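You operate a simulated robot arm through the tools that you are given. There is no shell and no other tool. Be economical: measure what you need, move in short steps, check, and stop when the job is done.

You are at the controls of a simulated robot arm. One attempt, no reset.

Task
Empty the washer's tank strainer into the grey bin.
Fine: washer off and padlocked before the cover goes up; strainer back on its ledge, cover down. Where these are worked on the way, their far stop is far enough and under half their travel is too little: cover.

It is judged by the outcome, as a careful person would: the job done as asked, and still so three seconds after it is handed in. It fails if anything else is knocked over, pushed out of place, dropped, spilled or broken. Lids that push on must go on centred and level and be pressed home; caps that screw on are set level and turned clockwise until they are tight.

Robot
A 7-joint arm with a two-finger parallel gripper on a trunk, on a base that drives. Base frame: it is fixed to the floor where the robot stands at the start and does not move with it; the origin is under the middle of the robot, x ahead of it, y to its left, z up. Readings come in cm, degrees, newtons and seconds.
With the tool pointing down near the work surface it reaches from about 34 to 78 cm from the robot's upright axis, wherever it stands. Its first joint turns from -166.0 to 166.0 degrees. Places, roughly: blue basket [100, -50, 100]; cover [110, -10, 120]; grey bin [-20, -90, 30]; seat of the tank ledge [100, 0, 80]; washer [110, -10, 90]; washer isolator [70, 10, 60]. Payload 3.91 kg.
Tool frame: the origin (TCP) lies between the finger pads and is the grasp point; the fingertips stand 3 cm ahead of it; z points along the fingers, y is the line along which they close. Largest opening 11 cm; finger width 2, thickness 1; the body of the gripper, 4.8 by 11.2 cm, starts 5.5 cm behind the TCP.
Orientation is told as [roll, pitch, yaw] about the base's x, y, z axes, in that order, counted from this pose: with the fingers straight down and closing along the base's y, the tool's x points along the base's -x, its y along +y and its z along -z.

Tools
- The arm moves only by the tool apply_moves. Its argument "targets" is a list of rows, each a list of 3 entries, a list of its own where there are three numbers: the shift along the tool's x, y, z in cm, then the turn, a rotation vector about the tool's x, y, z in degrees, then the finger opening in cm, from 0 to 11. In form: [[[x, y, z], [ax, ay, az], gripper], ...]. A call has 1 to 10 rows; each row is the pose to reach, as a shift and turn from the pose commanded when the call began, along the tool's axes at that moment. A row lasts 0.2 s, in which the tool goes at most 5 cm and 8.6 degrees; a call with a longer step from one row to the next is refused whole, and so is a gripper value outside its range. Where a pose cannot be reached the arm comes as near as it can. A force on the tool above 40 N (or 10 N above the force at the start of the call, whichever is more), or a blocked arm, ends the call early, and 0.2 s more pass. The fingers move at their own pace (about 15.3 cm/s each) and stop on an object; they squeeze with about 22 N. The grip force told is the motor's: it shows also when the fingers shut on nothing. Time passes only in rows, and 0.2 s behind the last, so rows that repeat a pose let the fingers close. It gives the time, the measured TCP pose, the force on the tool (base axes), the opening and the grip force at its end, in the units of the frame above (readings bear some noise), with the torque about the TCP (base axes, N m) and any sound that the robot's microphone picked up.
- Cameras (640 x 400 px; columns grow to the right, rows downward): "scene" is now at [-0.73, 9.88, 135.11]; the picture's right is [-0.61, -0.80, 0.00], its down [-0.51, 0.39, -0.77] and it looks along [0.61, -0.47, -0.64] (base axes); focal length 214 px, centre (320, 200). "wrist" rides on the gripper at [7.7, 0.7, -11.4] in the tool frame; the picture's right is [-0.09, 1.00, 0.00], its down [-0.80, -0.07, -0.59] and it looks along [-0.59, -0.05, 0.80] (tool axes); focal length 270 px, centre (320, 200). There is no depth. A picture from a camera that has moved, and an enlarged one, comes with that camera's place and axes in the base frame and with its lens.
- grab_frame(camera): a new picture of that camera. It takes no simulated time.
- move_column(by): slides the trunk up (or, below 0, down) by that many cm; the arm and the scene camera ride with it, the base frame stays. It gives what a move gives, with no picture.
- drive_base(legs): drives the robot by 1 to 6 legs, each [ahead, turn to the left] in cm and degrees, along the robot's own axes; the way and the turn of a leg run together, so that a leg with both is an arc; at most 150 cm and 180 degrees a leg. The arm and the cameras ride along, it lands a little off, and it stops where it bumps. It gives what a move gives.
- pan_tilt(pan, tilt): turns the head with the scene camera to pan (to the left, within 155 degrees either way) and tilt (down, from -29 to 69), counted from straight ahead of the robot. It gives what a move gives.
- enlarge(camera, box): a new picture of the part [left, top, right, bottom] of that camera's present view, enlarged. It takes no simulated time.
- job_done(): hands the job in; it is judged then, once.

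Go step by step. Nothing tells you exact positions but the pictures and the camera data: compare them with the known pose of the tool, close in by small moves and look again before you grip or let go. The budget is 120 turns and 98 pictures, counting those below and the enlarged ones. Unless the task says otherwise, let go and move clear before handing in, and close with one line.

The tools are called after ">>>" as a command line: name --argument value ..., lists and objects as JSON in quotes. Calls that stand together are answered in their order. apply_moves: Moves the arm, as the interface text tells. Its arguments: {"type":"object","properties":{"targets":{"type":"array","items":{"type":"array"}}},"required":["targets"]} The other tools are called the same way: move_column (by) slides the trunk up or down; drive_base (legs) drives the base; pan_tilt (pan, tilt) turns the head that bears the scene camera; grab_frame (camera) takes a picture; enlarge (camera, box) takes an enlarged picture of a part of a camera's view; job_done () hands the job in.

At the start:

```text
time: 0.0
position: [48.52, 4.97, 74.35]
tool_rot: [0.0, 0.0, 0.0]
wrist_force: [0.2, -0.8, -0.6]
torque: [-0.01, 0.0, 0.02]
finger_gap: 11.0
grasp_force: 0.0
trunk travel left (down, up): [-32.5, 28.5]
robot x, y, heading: [-0.36, 0.19, -0.0]
head pan, tilt: [-37.3, 39.7]
```

scene: 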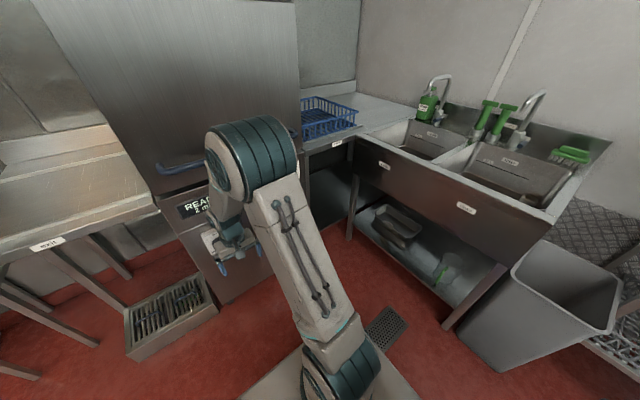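
wrist: 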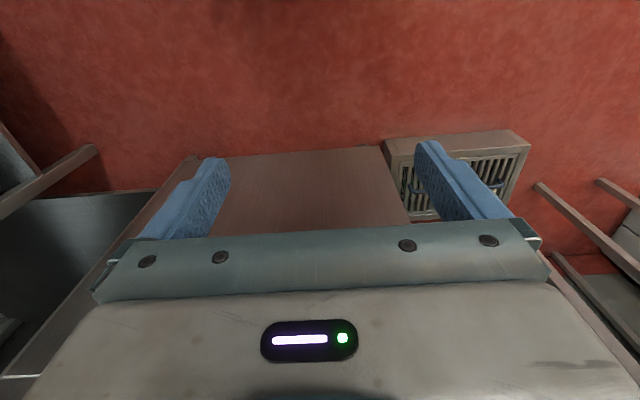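

I see a hood-type washer ahead, with sinks to the right and the grey bin at the far right. I'll look around for the isolator, padlock and handle first.

>>> pan_tilt --pan 0 --tilt 35

>>> grab_frame --camera "scene"

```text
time: 1.0
position: [48.43, 4.96, 74.39]
tool_rot: [0.0, 0.0, 0.0]
wrist_force: [-0.3, 1.2, -0.5]
torque: [0.01, -0.03, 0.01]
finger_gap: 11.02
grasp_force: 0.1
trunk travel left (down, up): [-32.5, 28.5]
robot x, y, heading: [-0.14, 0.09, 0.1]
head pan, tilt: [0.0, 35.0]
```

```text
95 pictures are left
camera scene: at [1.3, 15.03, 135.83], right [0.0, -1.0, 0.0], down [-0.57, 0.0, -0.82], along [0.82, 0.0, -0.57], focal length 214 px, centre (320, 200)
```

scene: 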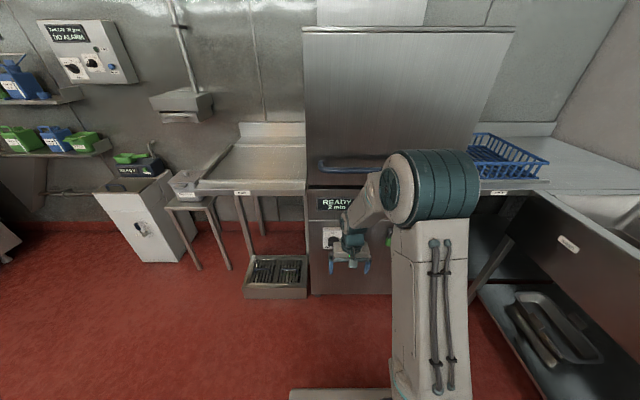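

The washer is straight ahead, with a control panel on the wall at left and a box on the bench. I'll zoom in on these.

>>> enlarge --camera "scene" --box '[300, 150, 400, 300]'

>>> enlarge --camera "scene" --box '[0, 0, 220, 140]'

>>> enlarge --camera "scene" --box '[80, 120, 280, 270]'

```text
2.67 times, centred on (350, 225) of scene
camera zoom: at [1.3, 15.03, 135.83], right [0.0, -1.0, 0.0], down [-0.57, 0.0, -0.82], along [0.82, 0.0, -0.57], focal length 572 px, centre (240, 133)
```

zoom: 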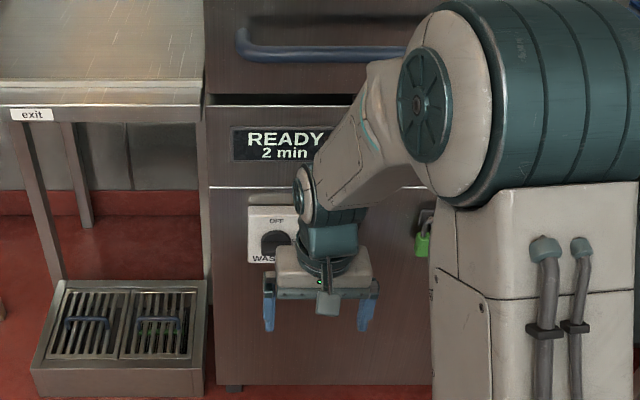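

```text
2.86 times, centred on (110, 70) of scene
camera zoom: at [1.3, 15.03, 135.83], right [0.0, -1.0, 0.0], down [-0.57, 0.0, -0.82], along [0.82, 0.0, -0.57], focal length 613 px, centre (920, 571)
```

zoom: 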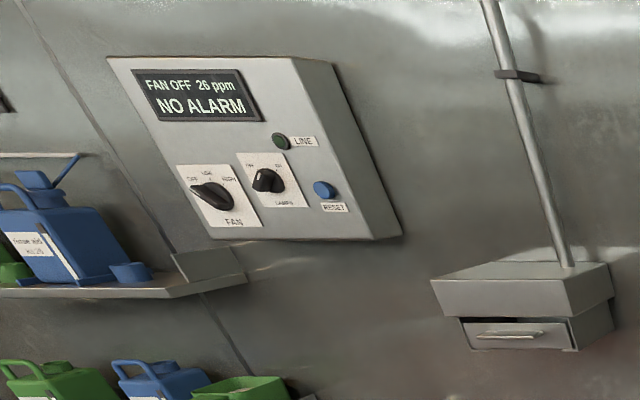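

```text
2.67 times, centred on (180, 195) of scene
camera zoom: at [1.3, 15.03, 135.83], right [0.0, -1.0, 0.0], down [-0.57, 0.0, -0.82], along [0.82, 0.0, -0.57], focal length 572 px, centre (693, 213)
```

zoom: 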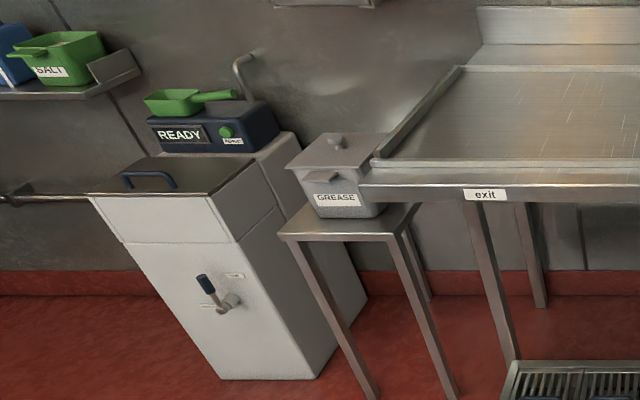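

The isolator dial is about [71, 9, 67] and the green padlock about [71, -16, 66]. I'll back up a little and move the arm aside for a clearer view.

>>> apply_moves --targets '[[[0, 5, 0], [0, 0, 0], 11], [[0, 10, 0], [0, 0, 0], 11], [[0, 15, 0], [0, 0, 0], 11], [[0, 20, 0], [0, 0, 0], 11], [[0, 25, 0], [0, 0, 0], 11]]'

>>> enlarge --camera "scene" --box '[310, 190, 430, 270]'

>>> enlarge --camera "wrist" --box '[0, 0, 640, 400]'

```text
time: 2.2
position: [48.07, 30.44, 74.38]
tool_rot: [0.0, 0.0, 0.0]
wrist_force: [-0.2, 0.0, -0.2]
torque: [0.03, -0.02, 0.01]
finger_gap: 11.0
grasp_force: 0.1
trunk travel left (down, up): [-32.5, 28.5]
robot x, y, heading: [-0.11, -0.21, -0.2]
head pan, tilt: [0.0, 35.0]
```

```text
5.00 times, centred on (370, 230) of scene
camera zoom: at [1.29, 15.06, 135.83], right [0.0, -1.0, 0.0], down [-0.57, 0.0, -0.82], along [0.82, 0.0, -0.57], focal length 1072 px, centre (70, 50)
```

zoom: 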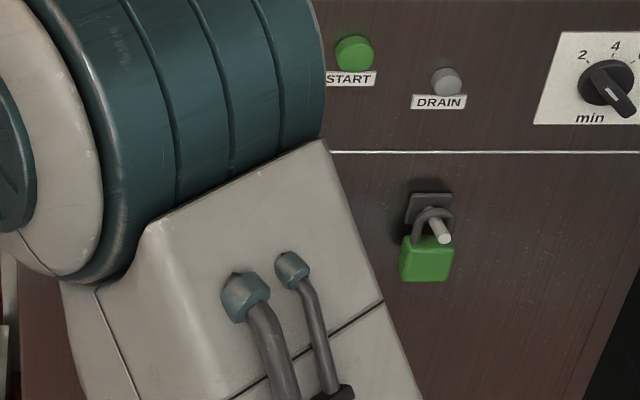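

```text
1.00 times, centred on (320, 200) of wrist (not enlarged: the box is as wide or as high as the picture)
camera zoom: at [40.32, 30.87, 85.71], right [0.09, 1.0, 0.0], down [0.8, -0.07, 0.59], along [0.59, -0.05, -0.8], focal length 270 px, centre (320, 200)
```

zoom: 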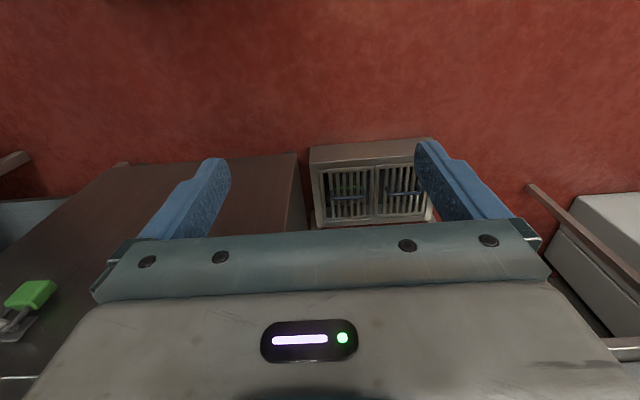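

The padlock hangs by its shackle on a peg right of the isolator. I'll back off for a clear frontal view of everything.

>>> drive_base --legs '[[-45, 0]]'

>>> grab_frame --camera "scene"

```text
time: 4.9
position: [3.64, 30.1, 74.4]
tool_rot: [0.0, 0.0, -0.3]
wrist_force: [-0.4, -1.3, 0.0]
torque: [-0.01, -0.01, 0.01]
finger_gap: 10.99
grasp_force: 0.0
trunk travel left (down, up): [-32.5, 28.5]
robot x, y, heading: [-44.31, 0.27, -0.0]
head pan, tilt: [0.0, 35.0]
```

```text
89 pictures are left
camera scene: at [-43.25, 15.12, 135.83], right [0.0, -1.0, 0.0], down [-0.57, 0.0, -0.82], along [0.82, 0.0, -0.57], focal length 214 px, centre (320, 200)
```

scene: 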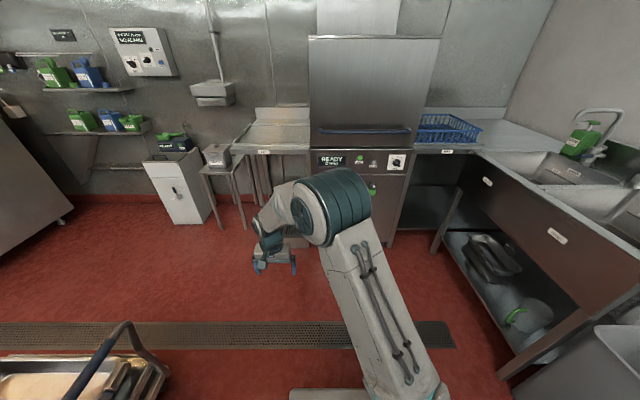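

I'll zoom on the washer face and cover.

>>> enlarge --camera "scene" --box '[300, 110, 420, 200]'

>>> enlarge --camera "scene" --box '[240, 0, 500, 160]'

```text
4.44 times, centred on (360, 155) of scene
camera zoom: at [-43.25, 15.12, 135.83], right [0.0, -1.0, 0.0], down [-0.57, 0.0, -0.82], along [0.82, 0.0, -0.57], focal length 953 px, centre (142, 400)
```

zoom: 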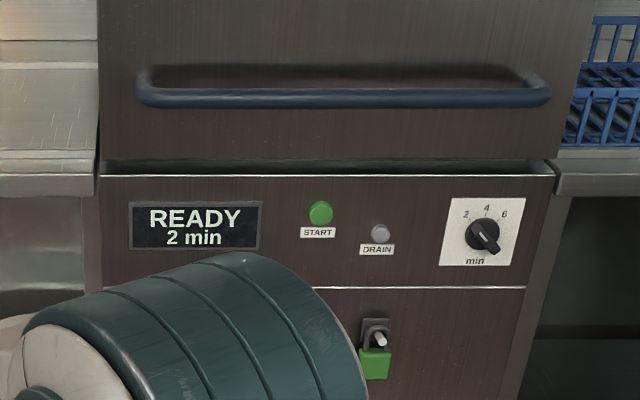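

```text
2.46 times, centred on (370, 80) of scene
camera zoom: at [-43.25, 15.12, 135.83], right [0.0, -1.0, 0.0], down [-0.57, 0.0, -0.82], along [0.82, 0.0, -0.57], focal length 528 px, centre (197, 495)
```

zoom: 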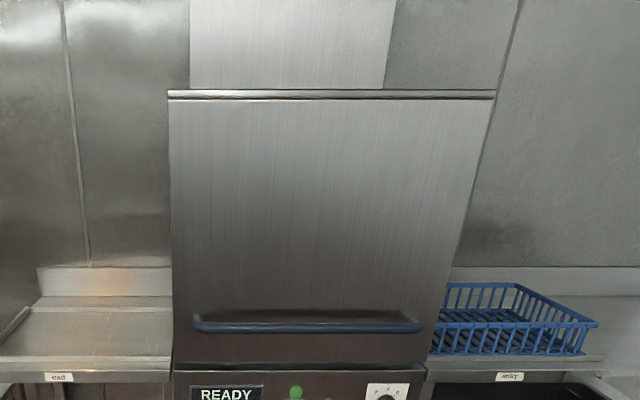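

The peg tip with the padlock is about [71, -18, 67], and the cover handle is at z≈100 spanning y -33 to 15. I'll pitch the tool to point forward now.

>>> apply_moves --targets '[[[0, -2, 0], [0, -8.5, 0], 11], [[0, -4, 0], [0, -17, 0], 11], [[0, -6, 0], [0, -25.5, 0], 11], [[0, -8, 0], [0, -34, 0], 11], [[0, -10, 0], [0, -42.5, 0], 11], [[0, -12, 0], [0, -51, 0], 11], [[0, -14, 0], [0, -59.5, 0], 11], [[0, -16, 0], [0, -68, 0], 11], [[0, -18, 0], [0, -76.5, 0], 11], [[0, -20, 0], [0, -85, 0], 11]]'

>>> grab_frame --camera "wrist"

>>> grab_frame --camera "scene"

```text
time: 7.1
position: [4.81, 10.64, 73.77]
tool_rot: [-0.3, -85.2, 0.1]
wrist_force: [0.1, -0.4, -0.2]
torque: [-0.01, -0.01, -0.02]
finger_gap: 11.01
grasp_force: 0.2
out of reach, approached as far as the arm can: row 8, 9, 10
trunk travel left (down, up): [-32.5, 28.5]
robot x, y, heading: [-44.61, 0.09, -0.2]
head pan, tilt: [0.0, 35.0]
```

```text
86 pictures are left
camera wrist: at [-7.29, 11.28, 66.91], right [0.01, 1.0, 0.09], down [-0.53, -0.07, 0.85], along [0.85, -0.06, 0.52], focal length 270 px, centre (320, 200)
```

wrist: 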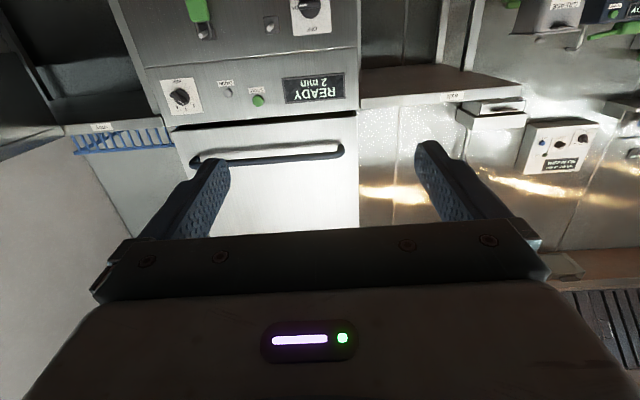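

```text
85 pictures are left
camera scene: at [-43.27, 15.09, 135.84], right [0.0, -1.0, 0.0], down [-0.57, 0.0, -0.82], along [0.82, 0.0, -0.57], focal length 214 px, centre (320, 200)
```

scene: 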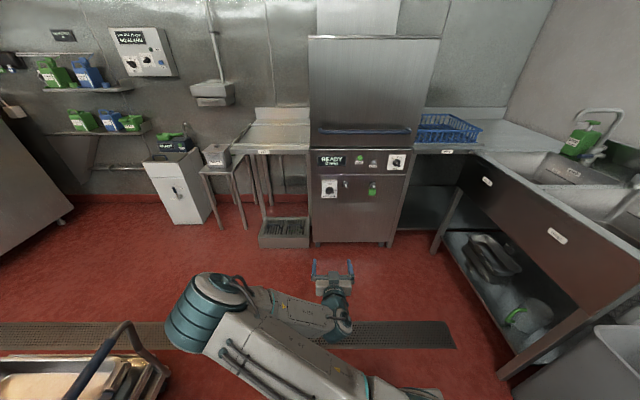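

Now the isolator is visible, with the padlock and another small hook between. Zooming on them.

>>> enlarge --camera "scene" --box '[312, 150, 412, 212]'

>>> enlarge --camera "wrist" --box '[140, 0, 360, 130]'

```text
6.40 times, centred on (362, 181) of scene
camera zoom: at [-43.27, 15.09, 135.84], right [0.0, -1.0, 0.0], down [-0.57, 0.0, -0.82], along [0.82, 0.0, -0.57], focal length 1373 px, centre (51, 322)
```

zoom: 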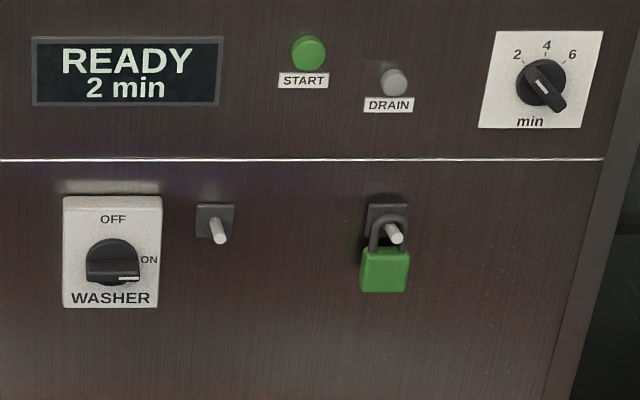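

```text
2.91 times, centred on (250, 65) of wrist
camera zoom: at [-7.29, 11.28, 66.91], right [0.01, 1.0, 0.09], down [-0.53, -0.07, 0.85], along [0.85, -0.06, 0.52], focal length 786 px, centre (524, 593)
```

zoom: 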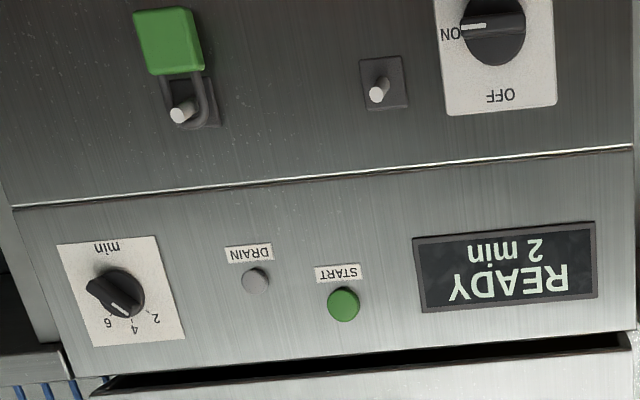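

The isolator is a bar knob at ON, at about [75, 8.4, 60.8], and turns counterclockwise to OFF. Beside it is an empty peg for the padlock, with its tip near [71, -1.5, 66.5]. I'll level the tool, then roll 90° for the bar.

>>> apply_moves --targets '[[[0, 0, 1], [0, -2.5, 0], 11], [[0, 0, 3], [0, -4.8, 0], 11]]'

>>> apply_moves --targets '[[[1, 0, 0], [0, 0, 8.5], 11], [[3, 0, 0], [0, 0, 17], 11], [[5, 0, 0], [0, 0, 25.5], 11], [[7, 0, 0], [0, 0, 34], 11], [[9, 0, 0], [0, 0, 42.5], 11], [[11, 0, 0], [0, 0, 51], 11], [[12, 0, 0], [0, 0, 59.5], 11], [[12.7, 0, 0], [0, 0, 68], 11], [[12.7, 0, 0], [0, 0, 76.5], 11], [[12.7, 0, 0], [0, 0, 85], 11]]'

>>> drive_base --legs '[[47, 0]]'

>>> grab_frame --camera "wrist"

>>> grab_frame --camera "scene"

```text
time: 7.7
position: [7.8, 10.57, 73.36]
tool_rot: [-10.5, -89.9, 10.2]
wrist_force: [0.3, 0.5, 0.4]
torque: [0.03, 0.01, 0.0]
finger_gap: 11.0
grasp_force: 0.1
trunk travel left (down, up): [-32.5, 28.5]
robot x, y, heading: [-44.73, -0.16, 0.0]
head pan, tilt: [0.0, 35.0]
```

```text
time: 9.9
position: [7.66, 10.71, 60.67]
tool_rot: [89.8, -4.9, -90.1]
wrist_force: [-0.5, -0.1, 0.2]
torque: [0.01, 0.01, -0.02]
finger_gap: 10.99
grasp_force: 0.0
trunk travel left (down, up): [-32.5, 28.5]
robot x, y, heading: [-44.5, -0.3, 0.1]
head pan, tilt: [0.0, 35.0]
```

```text
time: 12.8
position: [55.27, 10.59, 60.7]
tool_rot: [89.8, -4.9, -90.1]
wrist_force: [-0.7, -0.2, 0.3]
torque: [0.0, 0.01, 0.02]
finger_gap: 11.02
grasp_force: 0.0
trunk travel left (down, up): [-32.5, 28.5]
robot x, y, heading: [2.86, 0.04, -0.3]
head pan, tilt: [0.0, 35.0]
```

```text
82 pictures are left
camera wrist: at [43.83, 18.23, 60.68], right [0.0, 0.0, 1.0], down [-0.6, -0.8, 0.0], along [0.8, -0.6, 0.0], focal length 270 px, centre (320, 200)
```

wrist: 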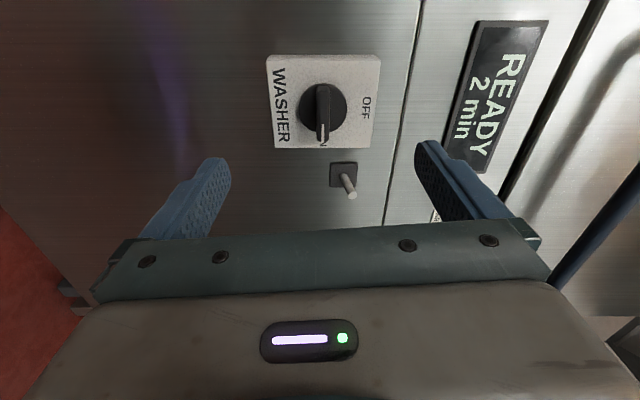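

```text
81 pictures are left
camera scene: at [4.32, 14.97, 135.83], right [0.0, -1.0, 0.0], down [-0.57, 0.0, -0.82], along [0.82, 0.0, -0.57], focal length 214 px, centre (320, 200)
```

scene: 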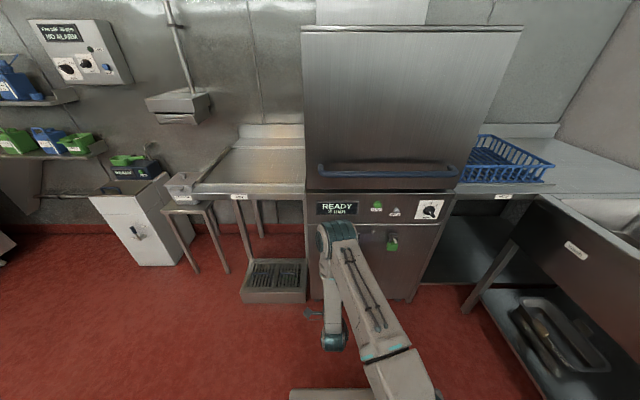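

The knob centre is near [75, 7.9, 60.8]. I'll finish the roll, centre on it and go in partway.

>>> apply_moves --targets '[[[-1, 0, 3], [0, 0, 4.9], 10], [[-2, -0.1, 6], [0, 0, 4.9], 9], [[-2.7, -0.1, 9], [0, 0, 4.9], 9], [[-2.7, -0.1, 11], [0, 0, 4.9], 9]]'

>>> grab_frame --camera "wrist"

```text
time: 13.8
position: [66.43, 7.83, 60.88]
tool_rot: [89.7, 0.0, -90.0]
wrist_force: [-0.1, -0.2, -0.1]
torque: [-0.01, 0.0, 0.0]
finger_gap: 9.01
grasp_force: 0.0
trunk travel left (down, up): [-32.5, 28.5]
robot x, y, heading: [2.83, -0.2, -0.0]
head pan, tilt: [0.0, 35.0]
```

```text
80 pictures are left
camera wrist: at [54.95, 15.43, 61.42], right [0.0, -0.09, 1.0], down [-0.6, -0.8, -0.07], along [0.8, -0.59, -0.05], focal length 270 px, centre (320, 200)
```

wrist: 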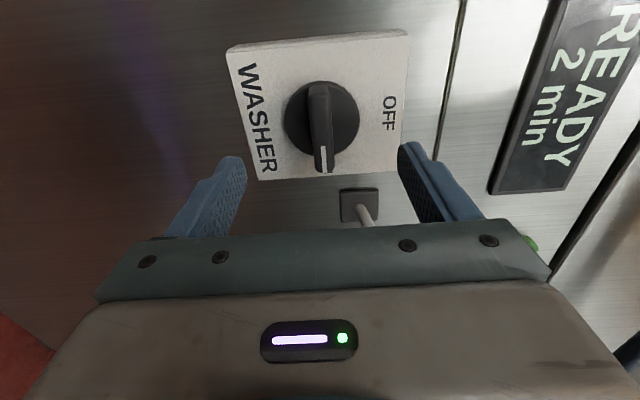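

Aligned on the knob; I'll narrow the opening and advance, then check depth.

>>> apply_moves --targets '[[[-0.1, 0, 2], [0, 0, 0], 5], [[-0.1, 0, 4], [0, 0, 0], 4], [[-0.1, 0, 5.5], [0, 0, 0], 4], [[-0.1, 0, 6.3], [0, 0, 0], 4]]'

>>> grab_frame --camera "wrist"

```text
time: 14.5
position: [70.44, 7.63, 60.43]
tool_rot: [89.4, -0.1, -90.2]
wrist_force: [-11.9, -1.3, 3.3]
torque: [0.07, -0.43, 0.04]
finger_gap: 4.2
grasp_force: 1.0
trunk travel left (down, up): [-32.5, 28.5]
robot x, y, heading: [2.97, -0.17, -0.1]
head pan, tilt: [0.0, 35.0]
stopped in row 3: the force on the tool passed its limit at 57 N (the readings are from after the stop); the commanded pose is now the measured one
```

```text
79 pictures are left
camera wrist: at [59.01, 15.29, 61.24], right [0.01, -0.09, 1.0], down [-0.6, -0.8, -0.06], along [0.8, -0.59, -0.06], focal length 270 px, centre (320, 200)
```

wrist: 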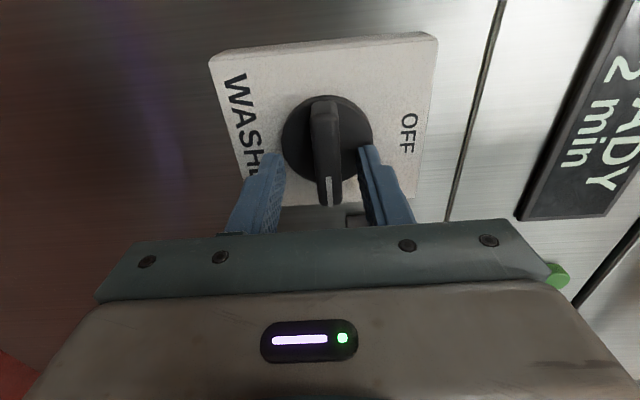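

The fingertips met the knob's disc face, so the bar is between them. Back off 0.3 cm and close.

>>> apply_moves --targets '[[[0.1, 0.1, -0.3], [0, 0, 0], 4.2], [[0.1, 0.1, -0.3], [0, 0, 0], 0.5], [[0.1, 0.1, -0.3], [0, 0, 0], 0.5], [[0.1, 0.1, -0.3], [0, 0, 0], 0.5]]'

>>> grab_frame --camera "wrist"

```text
time: 15.5
position: [70.41, 7.78, 60.99]
tool_rot: [89.8, -0.1, -90.1]
wrist_force: [8.7, 1.0, 21.1]
torque: [0.16, -1.07, -0.25]
finger_gap: 1.4
grasp_force: 45.2
trunk travel left (down, up): [-32.5, 28.5]
robot x, y, heading: [2.95, 0.16, -0.1]
head pan, tilt: [0.0, 35.0]
```

```text
78 pictures are left
camera wrist: at [58.97, 15.43, 61.61], right [0.0, -0.09, 1.0], down [-0.6, -0.8, -0.07], along [0.8, -0.59, -0.05], focal length 270 px, centre (320, 200)
```

wrist: 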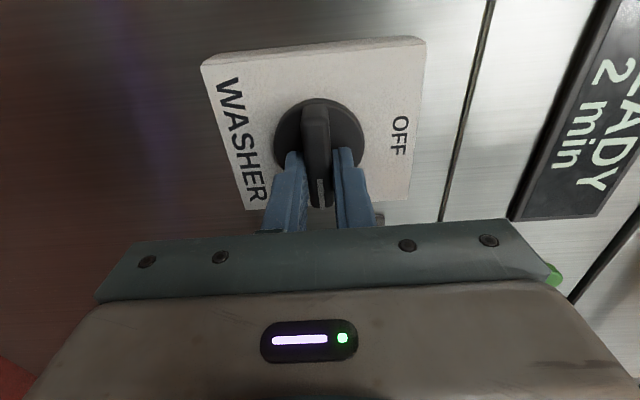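

The bar is gripped slightly off-centre (the knob axis is about y 8.7). I'll re-grip centred.

>>> apply_moves --targets '[[[0, 0.2, 0], [0, 0, 0], 3.5], [[0.5, 0.25, -0.2], [0, 0, 0], 3.5], [[0.9, 0.25, -0.2], [0, 0, 0], 3.5], [[0.9, 0.25, -0.2], [0, 0, 0], 3.5]]'

>>> grab_frame --camera "wrist"

>>> apply_moves --targets '[[[0, 0, 0], [0, 0, 0], 0.5], [[0, 0, 0], [0, 0, 0], 0.5], [[0, 0, 0], [0, 0, 0], 0.5]]'

```text
time: 16.5
position: [70.23, 8.61, 60.78]
tool_rot: [89.3, -0.1, -90.1]
wrist_force: [0.4, 0.6, 0.4]
torque: [-0.01, 0.0, 0.07]
finger_gap: 3.5
grasp_force: 0.0
trunk travel left (down, up): [-32.5, 28.5]
robot x, y, heading: [3.17, -0.15, -0.3]
head pan, tilt: [0.0, 35.0]
```

```text
77 pictures are left
camera wrist: at [58.67, 16.24, 61.55], right [0.01, -0.09, 1.0], down [-0.6, -0.8, -0.06], along [0.8, -0.59, -0.06], focal length 270 px, centre (320, 200)
```

wrist: 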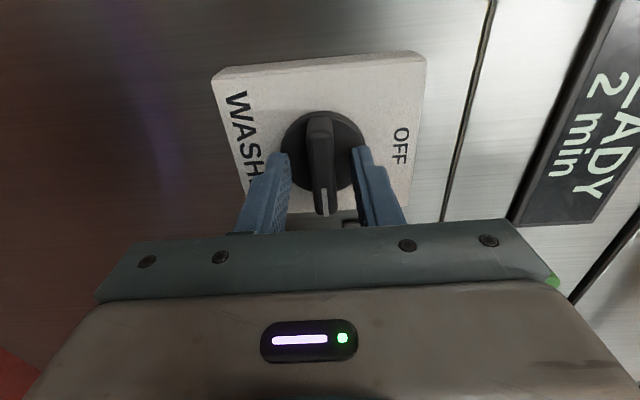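

```text
time: 17.3
position: [70.19, 8.64, 60.95]
tool_rot: [89.5, -0.2, -90.2]
wrist_force: [0.3, 0.0, 7.4]
torque: [-0.02, -1.1, -0.16]
finger_gap: 1.36
grasp_force: 44.7
trunk travel left (down, up): [-32.5, 28.5]
robot x, y, heading: [3.14, 0.05, -0.1]
head pan, tilt: [0.0, 35.0]
```

Gripped (1.36 cm bar). Now I'll turn counterclockwise about the tool axis.

>>> apply_moves --targets '[[[0, 0.1, 0], [0, 0, -8.5], 0.5], [[0, 0.1, 0], [0, 0, -17], 0.5], [[0, 0.1, 0], [0, 0, -25.5], 0.5], [[0, 0.1, 0], [0, 0, -34], 0.5], [[0, 0.1, 0], [0, 0, -42.5], 0.5], [[0, 0.1, 0], [0, 0, -51], 0.5], [[0, 0.1, 0], [0, 0, -59.5], 0.5], [[0, 0.1, 0], [0, 0, -68], 0.5], [[0, 0.1, 0], [0, 0, -76.5], 0.5], [[0, 0.1, 0], [0, 0, -85], 0.5]]'

>>> grab_frame --camera "wrist"

```text
time: 19.5
position: [70.04, 8.55, 60.97]
tool_rot: [81.5, -85.2, -81.8]
wrist_force: [18.8, -6.2, 2.1]
torque: [-0.06, -1.11, 0.36]
finger_gap: 1.37
grasp_force: 45.2
trunk travel left (down, up): [-32.5, 28.5]
robot x, y, heading: [2.81, -0.17, -0.2]
head pan, tilt: [0.0, 35.0]
heard: click
```

```text
76 pictures are left
camera wrist: at [58.57, 9.77, 53.32], right [0.01, 0.99, 0.17], down [-0.59, -0.13, 0.8], along [0.81, -0.1, 0.58], focal length 270 px, centre (320, 200)
```

wrist: 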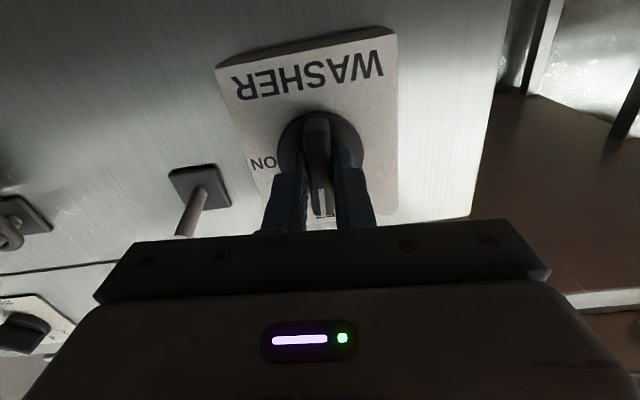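

It clicked at OFF. I'll finish the last 5°, release and back out.

>>> apply_moves --targets '[[[0, 0, 0], [0, 0, -5], 0.5], [[0, 0, 0], [0, 0, -5], 3.5], [[0, 0, 0], [0, 0, -5], 3.5], [[0, 0, -4], [0, 0, -5], 5], [[0, 0, -9], [0, 0, -5], 6], [[0, 0, -13], [0, 0, -5], 7]]'

>>> grab_frame --camera "wrist"

>>> grab_frame --camera "scene"

```text
time: 20.9
position: [57.07, 8.83, 61.28]
tool_rot: [-9.7, -89.2, 9.7]
wrist_force: [-0.7, -0.1, -0.4]
torque: [0.07, 0.02, -0.07]
finger_gap: 6.96
grasp_force: 0.2
trunk travel left (down, up): [-32.5, 28.5]
robot x, y, heading: [2.97, -0.11, -0.2]
head pan, tilt: [0.0, 35.0]
```

```text
75 pictures are left
camera wrist: at [45.54, 9.32, 53.59], right [0.0, 1.0, 0.09], down [-0.59, -0.07, 0.81], along [0.81, -0.05, 0.58], focal length 270 px, centre (320, 200)
```

wrist: 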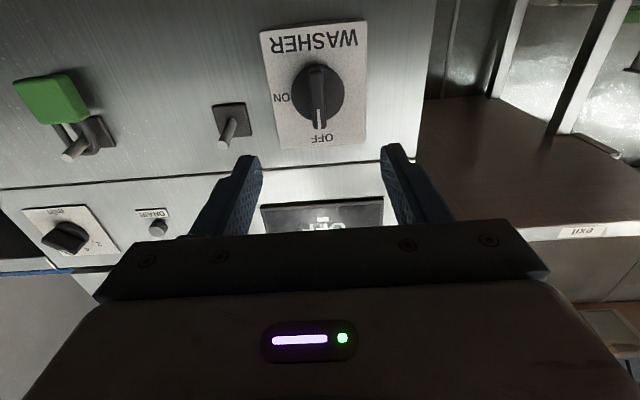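

```text
74 pictures are left
camera scene: at [4.31, 14.96, 135.83], right [0.0, -1.0, 0.0], down [-0.57, 0.0, -0.82], along [0.82, 0.0, -0.57], focal length 214 px, centre (320, 200)
```

scene: 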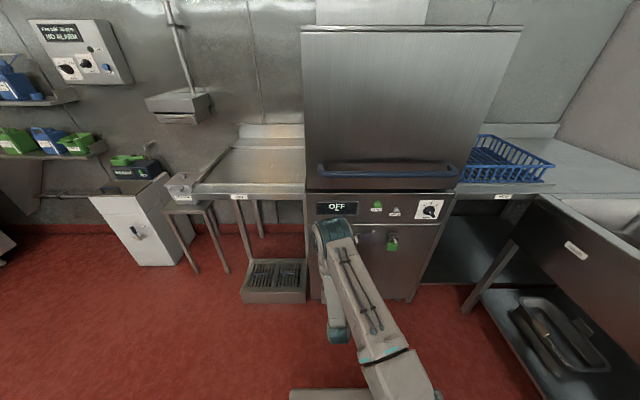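

OFF is showing on the display. Now I'll move across to face the padlock.

>>> apply_moves --targets '[[[0, -4.5, 0], [0, 0, 0], 8], [[0, -9, 0], [0, 0, 0], 8], [[0, -13.5, 0], [0, 0, 0], 8], [[0, -18, 0], [0, 0, 0], 8], [[0, -22.5, 0], [0, 0, 0], 8], [[0, -27, 0], [0, 0, 0], 8]]'

>>> grab_frame --camera "wrist"

>>> enlarge --camera "scene" --box '[340, 190, 440, 260]'

```text
time: 22.3
position: [57.14, -18.19, 61.08]
tool_rot: [-8.7, -89.3, 8.6]
wrist_force: [0.3, 0.9, 0.2]
torque: [0.0, -0.03, -0.01]
finger_gap: 8.02
grasp_force: 0.0
trunk travel left (down, up): [-32.5, 28.5]
robot x, y, heading: [2.87, -0.07, -0.5]
head pan, tilt: [0.0, 35.0]
```

```text
73 pictures are left
camera wrist: at [45.57, -17.73, 53.38], right [0.0, 1.0, 0.09], down [-0.58, -0.07, 0.81], along [0.81, -0.05, 0.58], focal length 270 px, centre (320, 200)
```

wrist: 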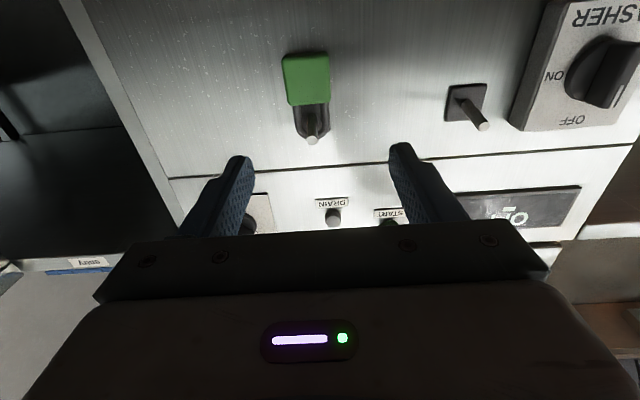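

```text
5.71 times, centred on (390, 225) of scene
camera zoom: at [4.31, 14.97, 135.83], right [0.0, -1.0, 0.0], down [-0.57, 0.0, -0.82], along [0.82, 0.0, -0.57], focal length 1226 px, centre (-80, 57)
```

zoom: 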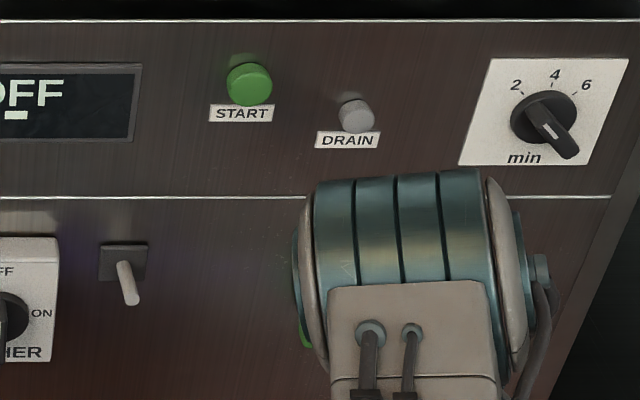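

Lock body is around [75, -19.7, 59.5], with the peg tip at z≈65. I'll approach to just short of it and look.

>>> apply_moves --targets '[[[0.5, -0.7, 3], [0, 0, 0], 8], [[1.3, -1.4, 6], [0, 0, 0], 8], [[1.3, -1.4, 9], [0, 0, 0], 8]]'

>>> grab_frame --camera "wrist"

>>> grab_frame --camera "scene"

```text
time: 23.1
position: [66.19, -19.59, 59.6]
tool_rot: [-11.3, -89.4, 11.1]
wrist_force: [-0.9, 0.0, 0.1]
torque: [-0.02, 0.01, 0.01]
finger_gap: 7.99
grasp_force: 0.0
trunk travel left (down, up): [-32.5, 28.5]
robot x, y, heading: [2.63, -0.09, -0.1]
head pan, tilt: [0.0, 35.0]
```

```text
71 pictures are left
camera wrist: at [54.48, -19.05, 51.98], right [0.0, 1.0, 0.09], down [-0.58, -0.07, 0.81], along [0.81, -0.05, 0.58], focal length 270 px, centre (320, 200)
```

wrist: 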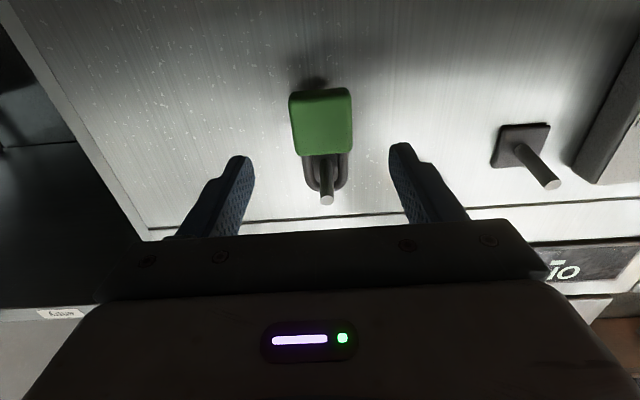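

```text
70 pictures are left
camera scene: at [4.3, 14.95, 135.83], right [0.0, -1.0, 0.0], down [-0.57, 0.0, -0.82], along [0.82, 0.0, -0.57], focal length 214 px, centre (320, 200)
```

scene: 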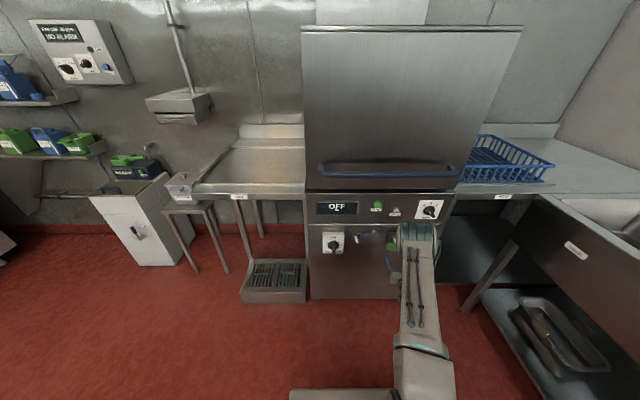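

The lock is centred between the fingers at [75, -19.6, 59.3]. I'll advance to straddle it.

>>> apply_moves --targets '[[[0.1, 0, 3], [0, 0, 0], 8], [[0.2, 0, 5], [0, 0, 0], 8], [[0.2, 0, 6.2], [0, 0, 0], 8]]'

>>> grab_frame --camera "wrist"

```text
time: 23.9
position: [72.37, -19.68, 59.49]
tool_rot: [-7.2, -89.3, 7.0]
wrist_force: [0.1, 0.1, 0.3]
torque: [-0.01, 0.0, -0.03]
finger_gap: 8.02
grasp_force: 0.1
trunk travel left (down, up): [-32.5, 28.5]
robot x, y, heading: [3.11, -0.22, -0.1]
head pan, tilt: [0.0, 35.0]
```

```text
69 pictures are left
camera wrist: at [60.74, -19.13, 51.81], right [0.0, 1.0, 0.09], down [-0.58, -0.07, 0.81], along [0.81, -0.05, 0.58], focal length 270 px, centre (320, 200)
```

wrist: 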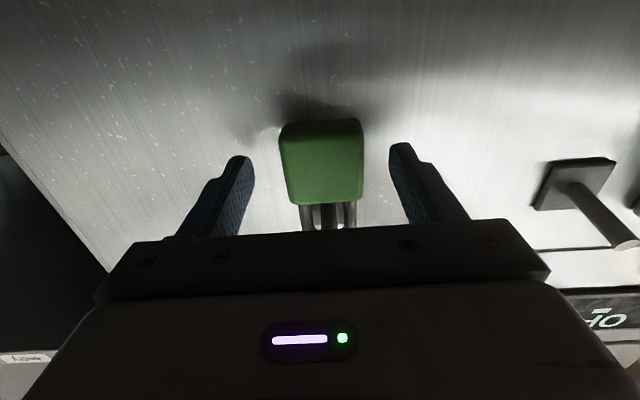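

The body front is at about x 74.6, so I'll go 1.5 cm deeper and then close.

>>> apply_moves --targets '[[[0, 0, 0.8], [0, 0, 0], 8], [[0, 0, 1.5], [0, 0, 0], 8], [[0, 0, 1.5], [0, 0, 0], 3], [[0, 0, 1.5], [0, 0, 0], 3], [[0, 0, 1.5], [0, 0, 0], 3]]'

>>> grab_frame --camera "wrist"

```text
time: 25.1
position: [73.87, -19.69, 59.49]
tool_rot: [-9.1, -89.3, 9.1]
wrist_force: [0.2, -0.1, 0.2]
torque: [-0.02, 0.02, 0.01]
finger_gap: 4.56
grasp_force: 22.2
trunk travel left (down, up): [-32.5, 28.5]
robot x, y, heading: [3.02, 0.16, -0.0]
head pan, tilt: [0.0, 35.0]
```

```text
68 pictures are left
camera wrist: at [62.17, -19.15, 51.81], right [0.0, 1.0, 0.09], down [-0.58, -0.07, 0.81], along [0.81, -0.05, 0.58], focal length 270 px, centre (320, 200)
```

wrist: 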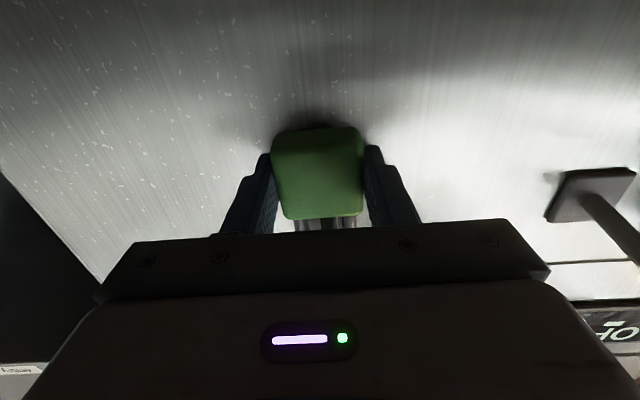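

Gripped at 4.56 cm. I'll lift 1.2 cm to clear the peg inside the shackle and draw straight back.

>>> apply_moves --targets '[[[-0.6, 0, 0], [0, 0, 0], 3], [[-1.2, 0, 0], [0, 0, 0], 3], [[-1.2, 0, -2], [0, 0, 0], 3], [[-1.2, 0, -4], [0, 0, 0], 3], [[-1.2, 0, -6.5], [0, 0, 0], 3], [[-1.2, 0, -9], [0, 0, 0], 3]]'

>>> grab_frame --camera "wrist"

>>> enlarge --camera "scene" --box '[310, 190, 450, 290]'

```text
time: 26.5
position: [64.64, -19.68, 60.75]
tool_rot: [-9.8, -89.4, 9.8]
wrist_force: [-0.3, 0.0, -1.1]
torque: [0.02, 0.01, -0.01]
finger_gap: 4.55
grasp_force: 21.6
trunk travel left (down, up): [-32.5, 28.5]
robot x, y, heading: [2.65, -0.17, -0.0]
head pan, tilt: [0.0, 35.0]
```

```text
67 pictures are left
camera wrist: at [53.03, -19.1, 53.09], right [0.0, 1.0, 0.09], down [-0.58, -0.07, 0.81], along [0.81, -0.05, 0.58], focal length 270 px, centre (320, 200)
```

wrist: 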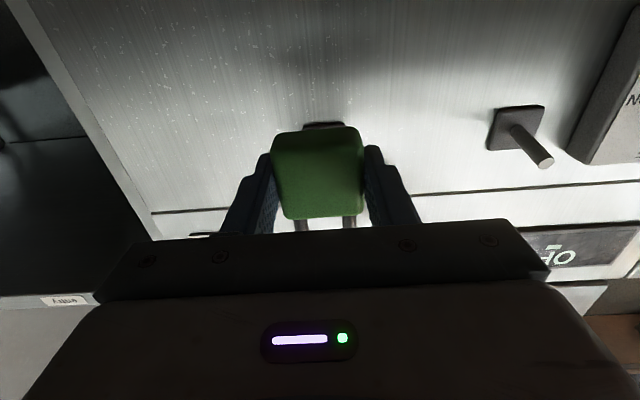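

```text
4.00 times, centred on (380, 240) of scene
camera zoom: at [4.32, 14.95, 135.83], right [0.0, -1.0, 0.0], down [-0.57, 0.0, -0.82], along [0.82, 0.0, -0.57], focal length 858 px, centre (80, 40)
```

zoom: 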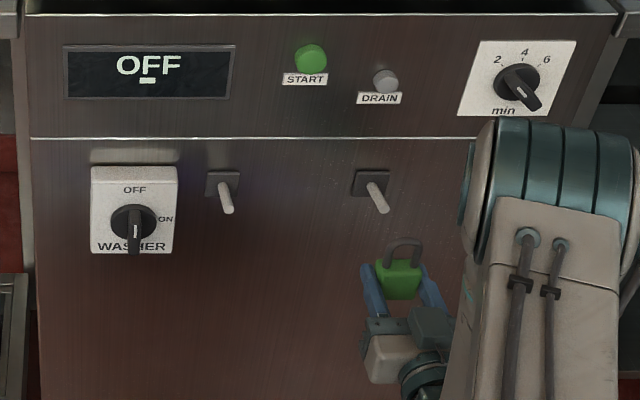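

The padlock is free. I'll move it across to stand before the empty peg (y about -1.5) and check alignment.

>>> apply_moves --targets '[[[0, 4.5, 0], [0, 0, 0], 3], [[0, 9, 0], [0, 0, 0], 3], [[0, 13.5, 0], [0, 0, 0], 3], [[0, 18, 0], [0, 0, 0], 3], [[0, 18, 0], [0, 0, 0], 3]]'

>>> grab_frame --camera "wrist"

>>> enlarge --camera "scene" --box '[310, 200, 410, 270]'

```text
time: 27.7
position: [64.76, -1.57, 60.71]
tool_rot: [-11.9, -89.3, 11.7]
wrist_force: [-0.3, 0.1, -0.6]
torque: [0.01, 0.04, -0.05]
finger_gap: 4.54
grasp_force: 21.9
trunk travel left (down, up): [-32.5, 28.5]
robot x, y, heading: [3.17, -0.24, -0.5]
head pan, tilt: [0.0, 35.0]
```

```text
65 pictures are left
camera wrist: at [53.2, -0.96, 52.98], right [0.0, 1.0, 0.09], down [-0.58, -0.07, 0.81], along [0.81, -0.05, 0.58], focal length 270 px, centre (320, 200)
```

wrist: 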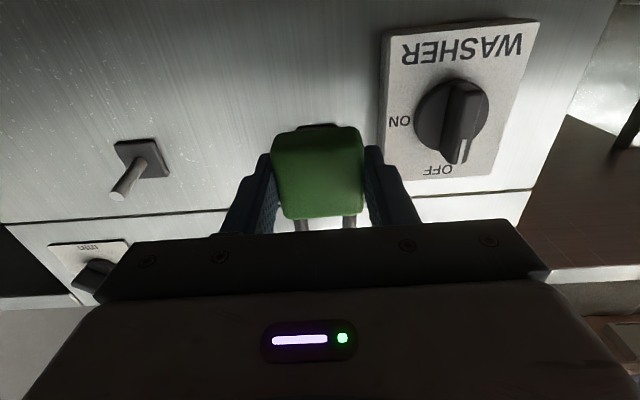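

```text
5.71 times, centred on (360, 235) of scene
camera zoom: at [4.31, 14.98, 135.83], right [0.0, -1.0, 0.0], down [-0.57, 0.0, -0.82], along [0.82, 0.0, -0.57], focal length 1226 px, centre (91, 0)
```

zoom: 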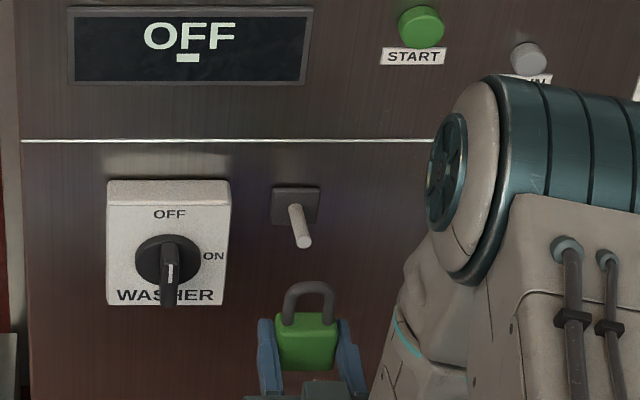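

The plate edge visible over the lock tells the offset; zooming to measure.

>>> enlarge --camera "wrist" --box '[260, 100, 380, 240]'

```text
2.86 times, centred on (320, 170) of wrist
camera zoom: at [53.2, -0.96, 52.98], right [0.0, 1.0, 0.09], down [-0.58, -0.07, 0.81], along [0.81, -0.05, 0.58], focal length 772 px, centre (320, 286)
```

zoom: 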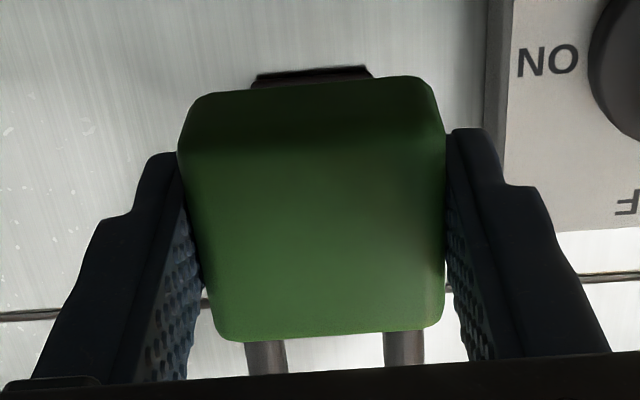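

I need to shift 0.45 cm to y -2.0, then slide on slowly.

>>> apply_moves --targets '[[[0, -0.45, 0], [0, 0, 0], 3], [[0, -0.45, 2.5], [0, 0, 0], 3], [[0, -0.45, 4.5], [0, 0, 0], 3], [[0, -0.45, 6], [0, 0, 0], 3], [[0, -0.45, 7.5], [0, 0, 0], 3], [[0, -0.45, 9], [0, 0, 0], 3]]'

>>> grab_frame --camera "wrist"

>>> enlarge --camera "scene" --box '[310, 200, 410, 270]'

```text
time: 29.1
position: [73.89, -2.09, 60.61]
tool_rot: [-8.7, -89.3, 8.6]
wrist_force: [0.0, 0.5, -1.0]
torque: [-0.03, 0.02, 0.01]
finger_gap: 4.57
grasp_force: 22.0
trunk travel left (down, up): [-32.5, 28.5]
robot x, y, heading: [3.19, -0.16, -0.1]
head pan, tilt: [0.0, 35.0]
```

```text
62 pictures are left
camera wrist: at [62.28, -1.53, 52.87], right [0.0, 1.0, 0.09], down [-0.58, -0.07, 0.81], along [0.81, -0.05, 0.58], focal length 270 px, centre (320, 200)
```

wrist: 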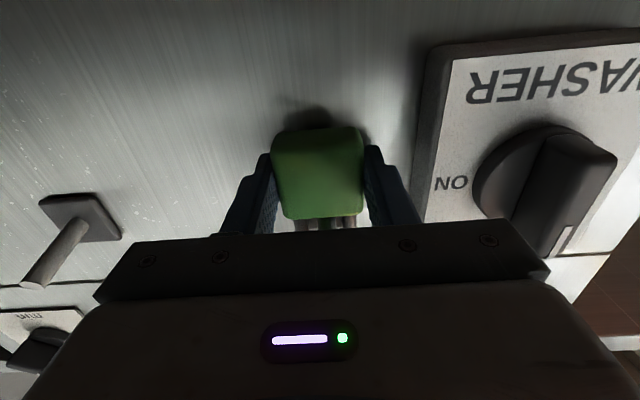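

```text
5.71 times, centred on (360, 235) of scene
camera zoom: at [4.31, 14.96, 135.83], right [0.0, -1.0, 0.0], down [-0.57, 0.0, -0.82], along [0.82, 0.0, -0.57], focal length 1226 px, centre (91, 0)
```

zoom: 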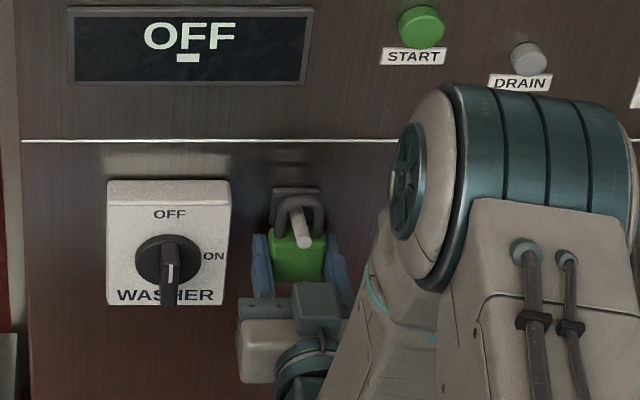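

The peg passes through the shackle. Lower to hang, release and back out.

>>> apply_moves --targets '[[[0.6, 0, 0], [0, 0, 0], 3], [[1.1, 0, 0], [0, 0, 0], 3], [[1.1, 0, 0], [0, 0, 0], 6.5], [[1.1, 0, 0], [0, 0, 0], 6.5], [[1.1, 0, -3], [0, 0, 0], 7], [[1.1, 0, -7], [0, 0, 0], 7], [[1.1, 0, -12], [0, 0, 0], 7]]'

>>> enlarge --camera "scene" --box '[310, 200, 410, 270]'

>>> grab_frame --camera "wrist"

```text
time: 30.7
position: [61.89, -2.03, 59.65]
tool_rot: [-8.5, -89.3, 8.3]
wrist_force: [-0.5, 0.2, -0.4]
torque: [0.01, 0.0, -0.01]
finger_gap: 7.0
grasp_force: 0.1
trunk travel left (down, up): [-32.5, 28.5]
robot x, y, heading: [2.8, -0.14, -0.2]
head pan, tilt: [0.0, 35.0]
```

```text
5.71 times, centred on (360, 235) of scene
camera zoom: at [4.31, 14.96, 135.83], right [0.0, -1.0, 0.0], down [-0.57, 0.0, -0.82], along [0.82, 0.0, -0.57], focal length 1226 px, centre (91, 0)
```

zoom: 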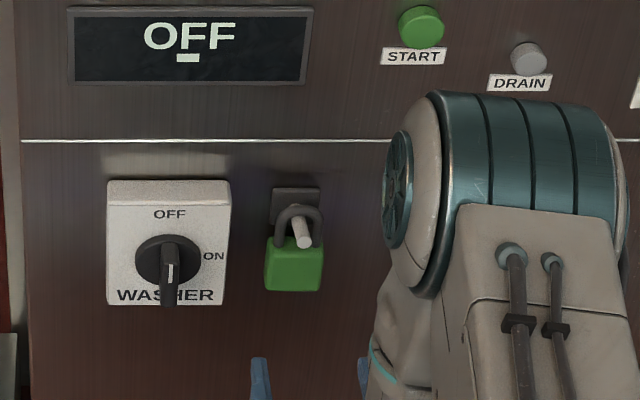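

```text
59 pictures are left
camera wrist: at [50.35, -1.41, 52.0], right [0.0, 1.0, 0.09], down [-0.59, -0.07, 0.81], along [0.81, -0.05, 0.58], focal length 270 px, centre (320, 200)
```

wrist: 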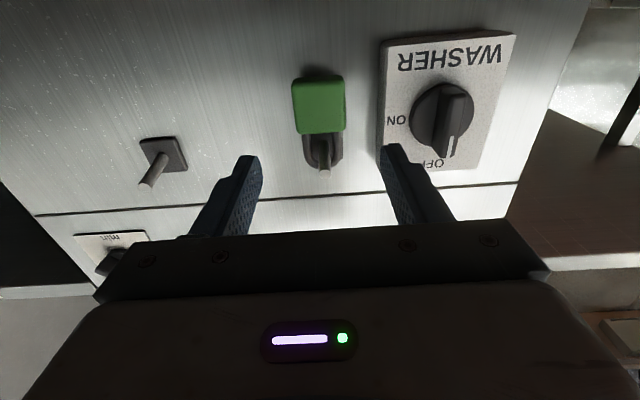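

The padlock now hangs on the isolator peg and the knob is at OFF. Next is the cover handle; I'll zoom to measure it.

>>> enlarge --camera "scene" --box '[296, 140, 476, 240]'

>>> move_column --by 14

>>> enlarge --camera "scene" --box '[296, 160, 476, 260]'

```text
3.56 times, centred on (386, 190) of scene
camera zoom: at [4.31, 14.96, 135.83], right [0.0, -1.0, 0.0], down [-0.57, 0.0, -0.82], along [0.82, 0.0, -0.57], focal length 763 px, centre (85, 236)
```

zoom: 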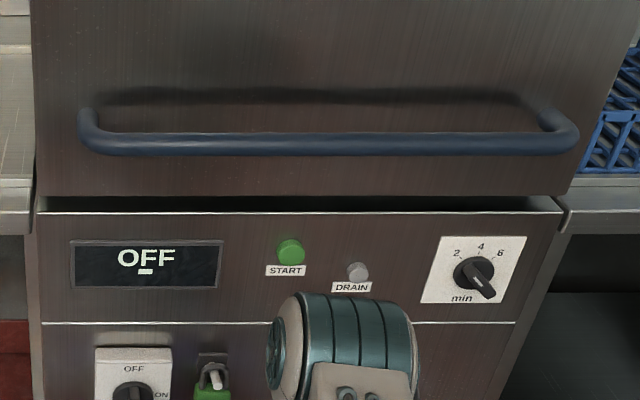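

```text
time: 32.4
position: [61.98, -2.04, 73.67]
tool_rot: [-9.0, -89.3, 8.8]
wrist_force: [-0.2, 0.4, 0.6]
torque: [0.01, -0.03, 0.01]
finger_gap: 7.01
grasp_force: 0.1
trunk travel left (down, up): [-46.5, 14.5]
robot x, y, heading: [3.04, -0.17, -0.2]
head pan, tilt: [0.0, 35.0]
```

```text
3.56 times, centred on (386, 210) of scene
camera zoom: at [4.31, 14.96, 149.82], right [0.0, -1.0, 0.0], down [-0.57, 0.0, -0.82], along [0.82, 0.0, -0.57], focal length 763 px, centre (85, 164)
```

zoom: 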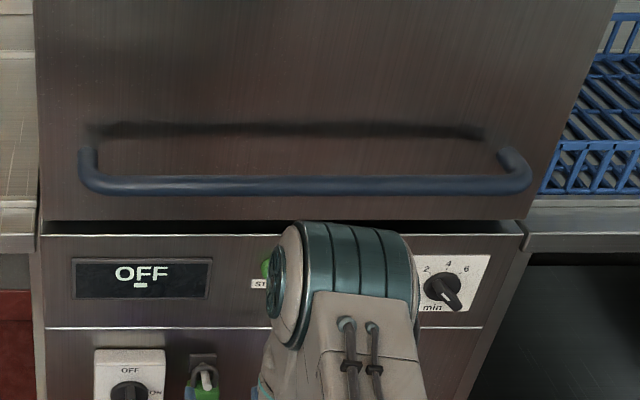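

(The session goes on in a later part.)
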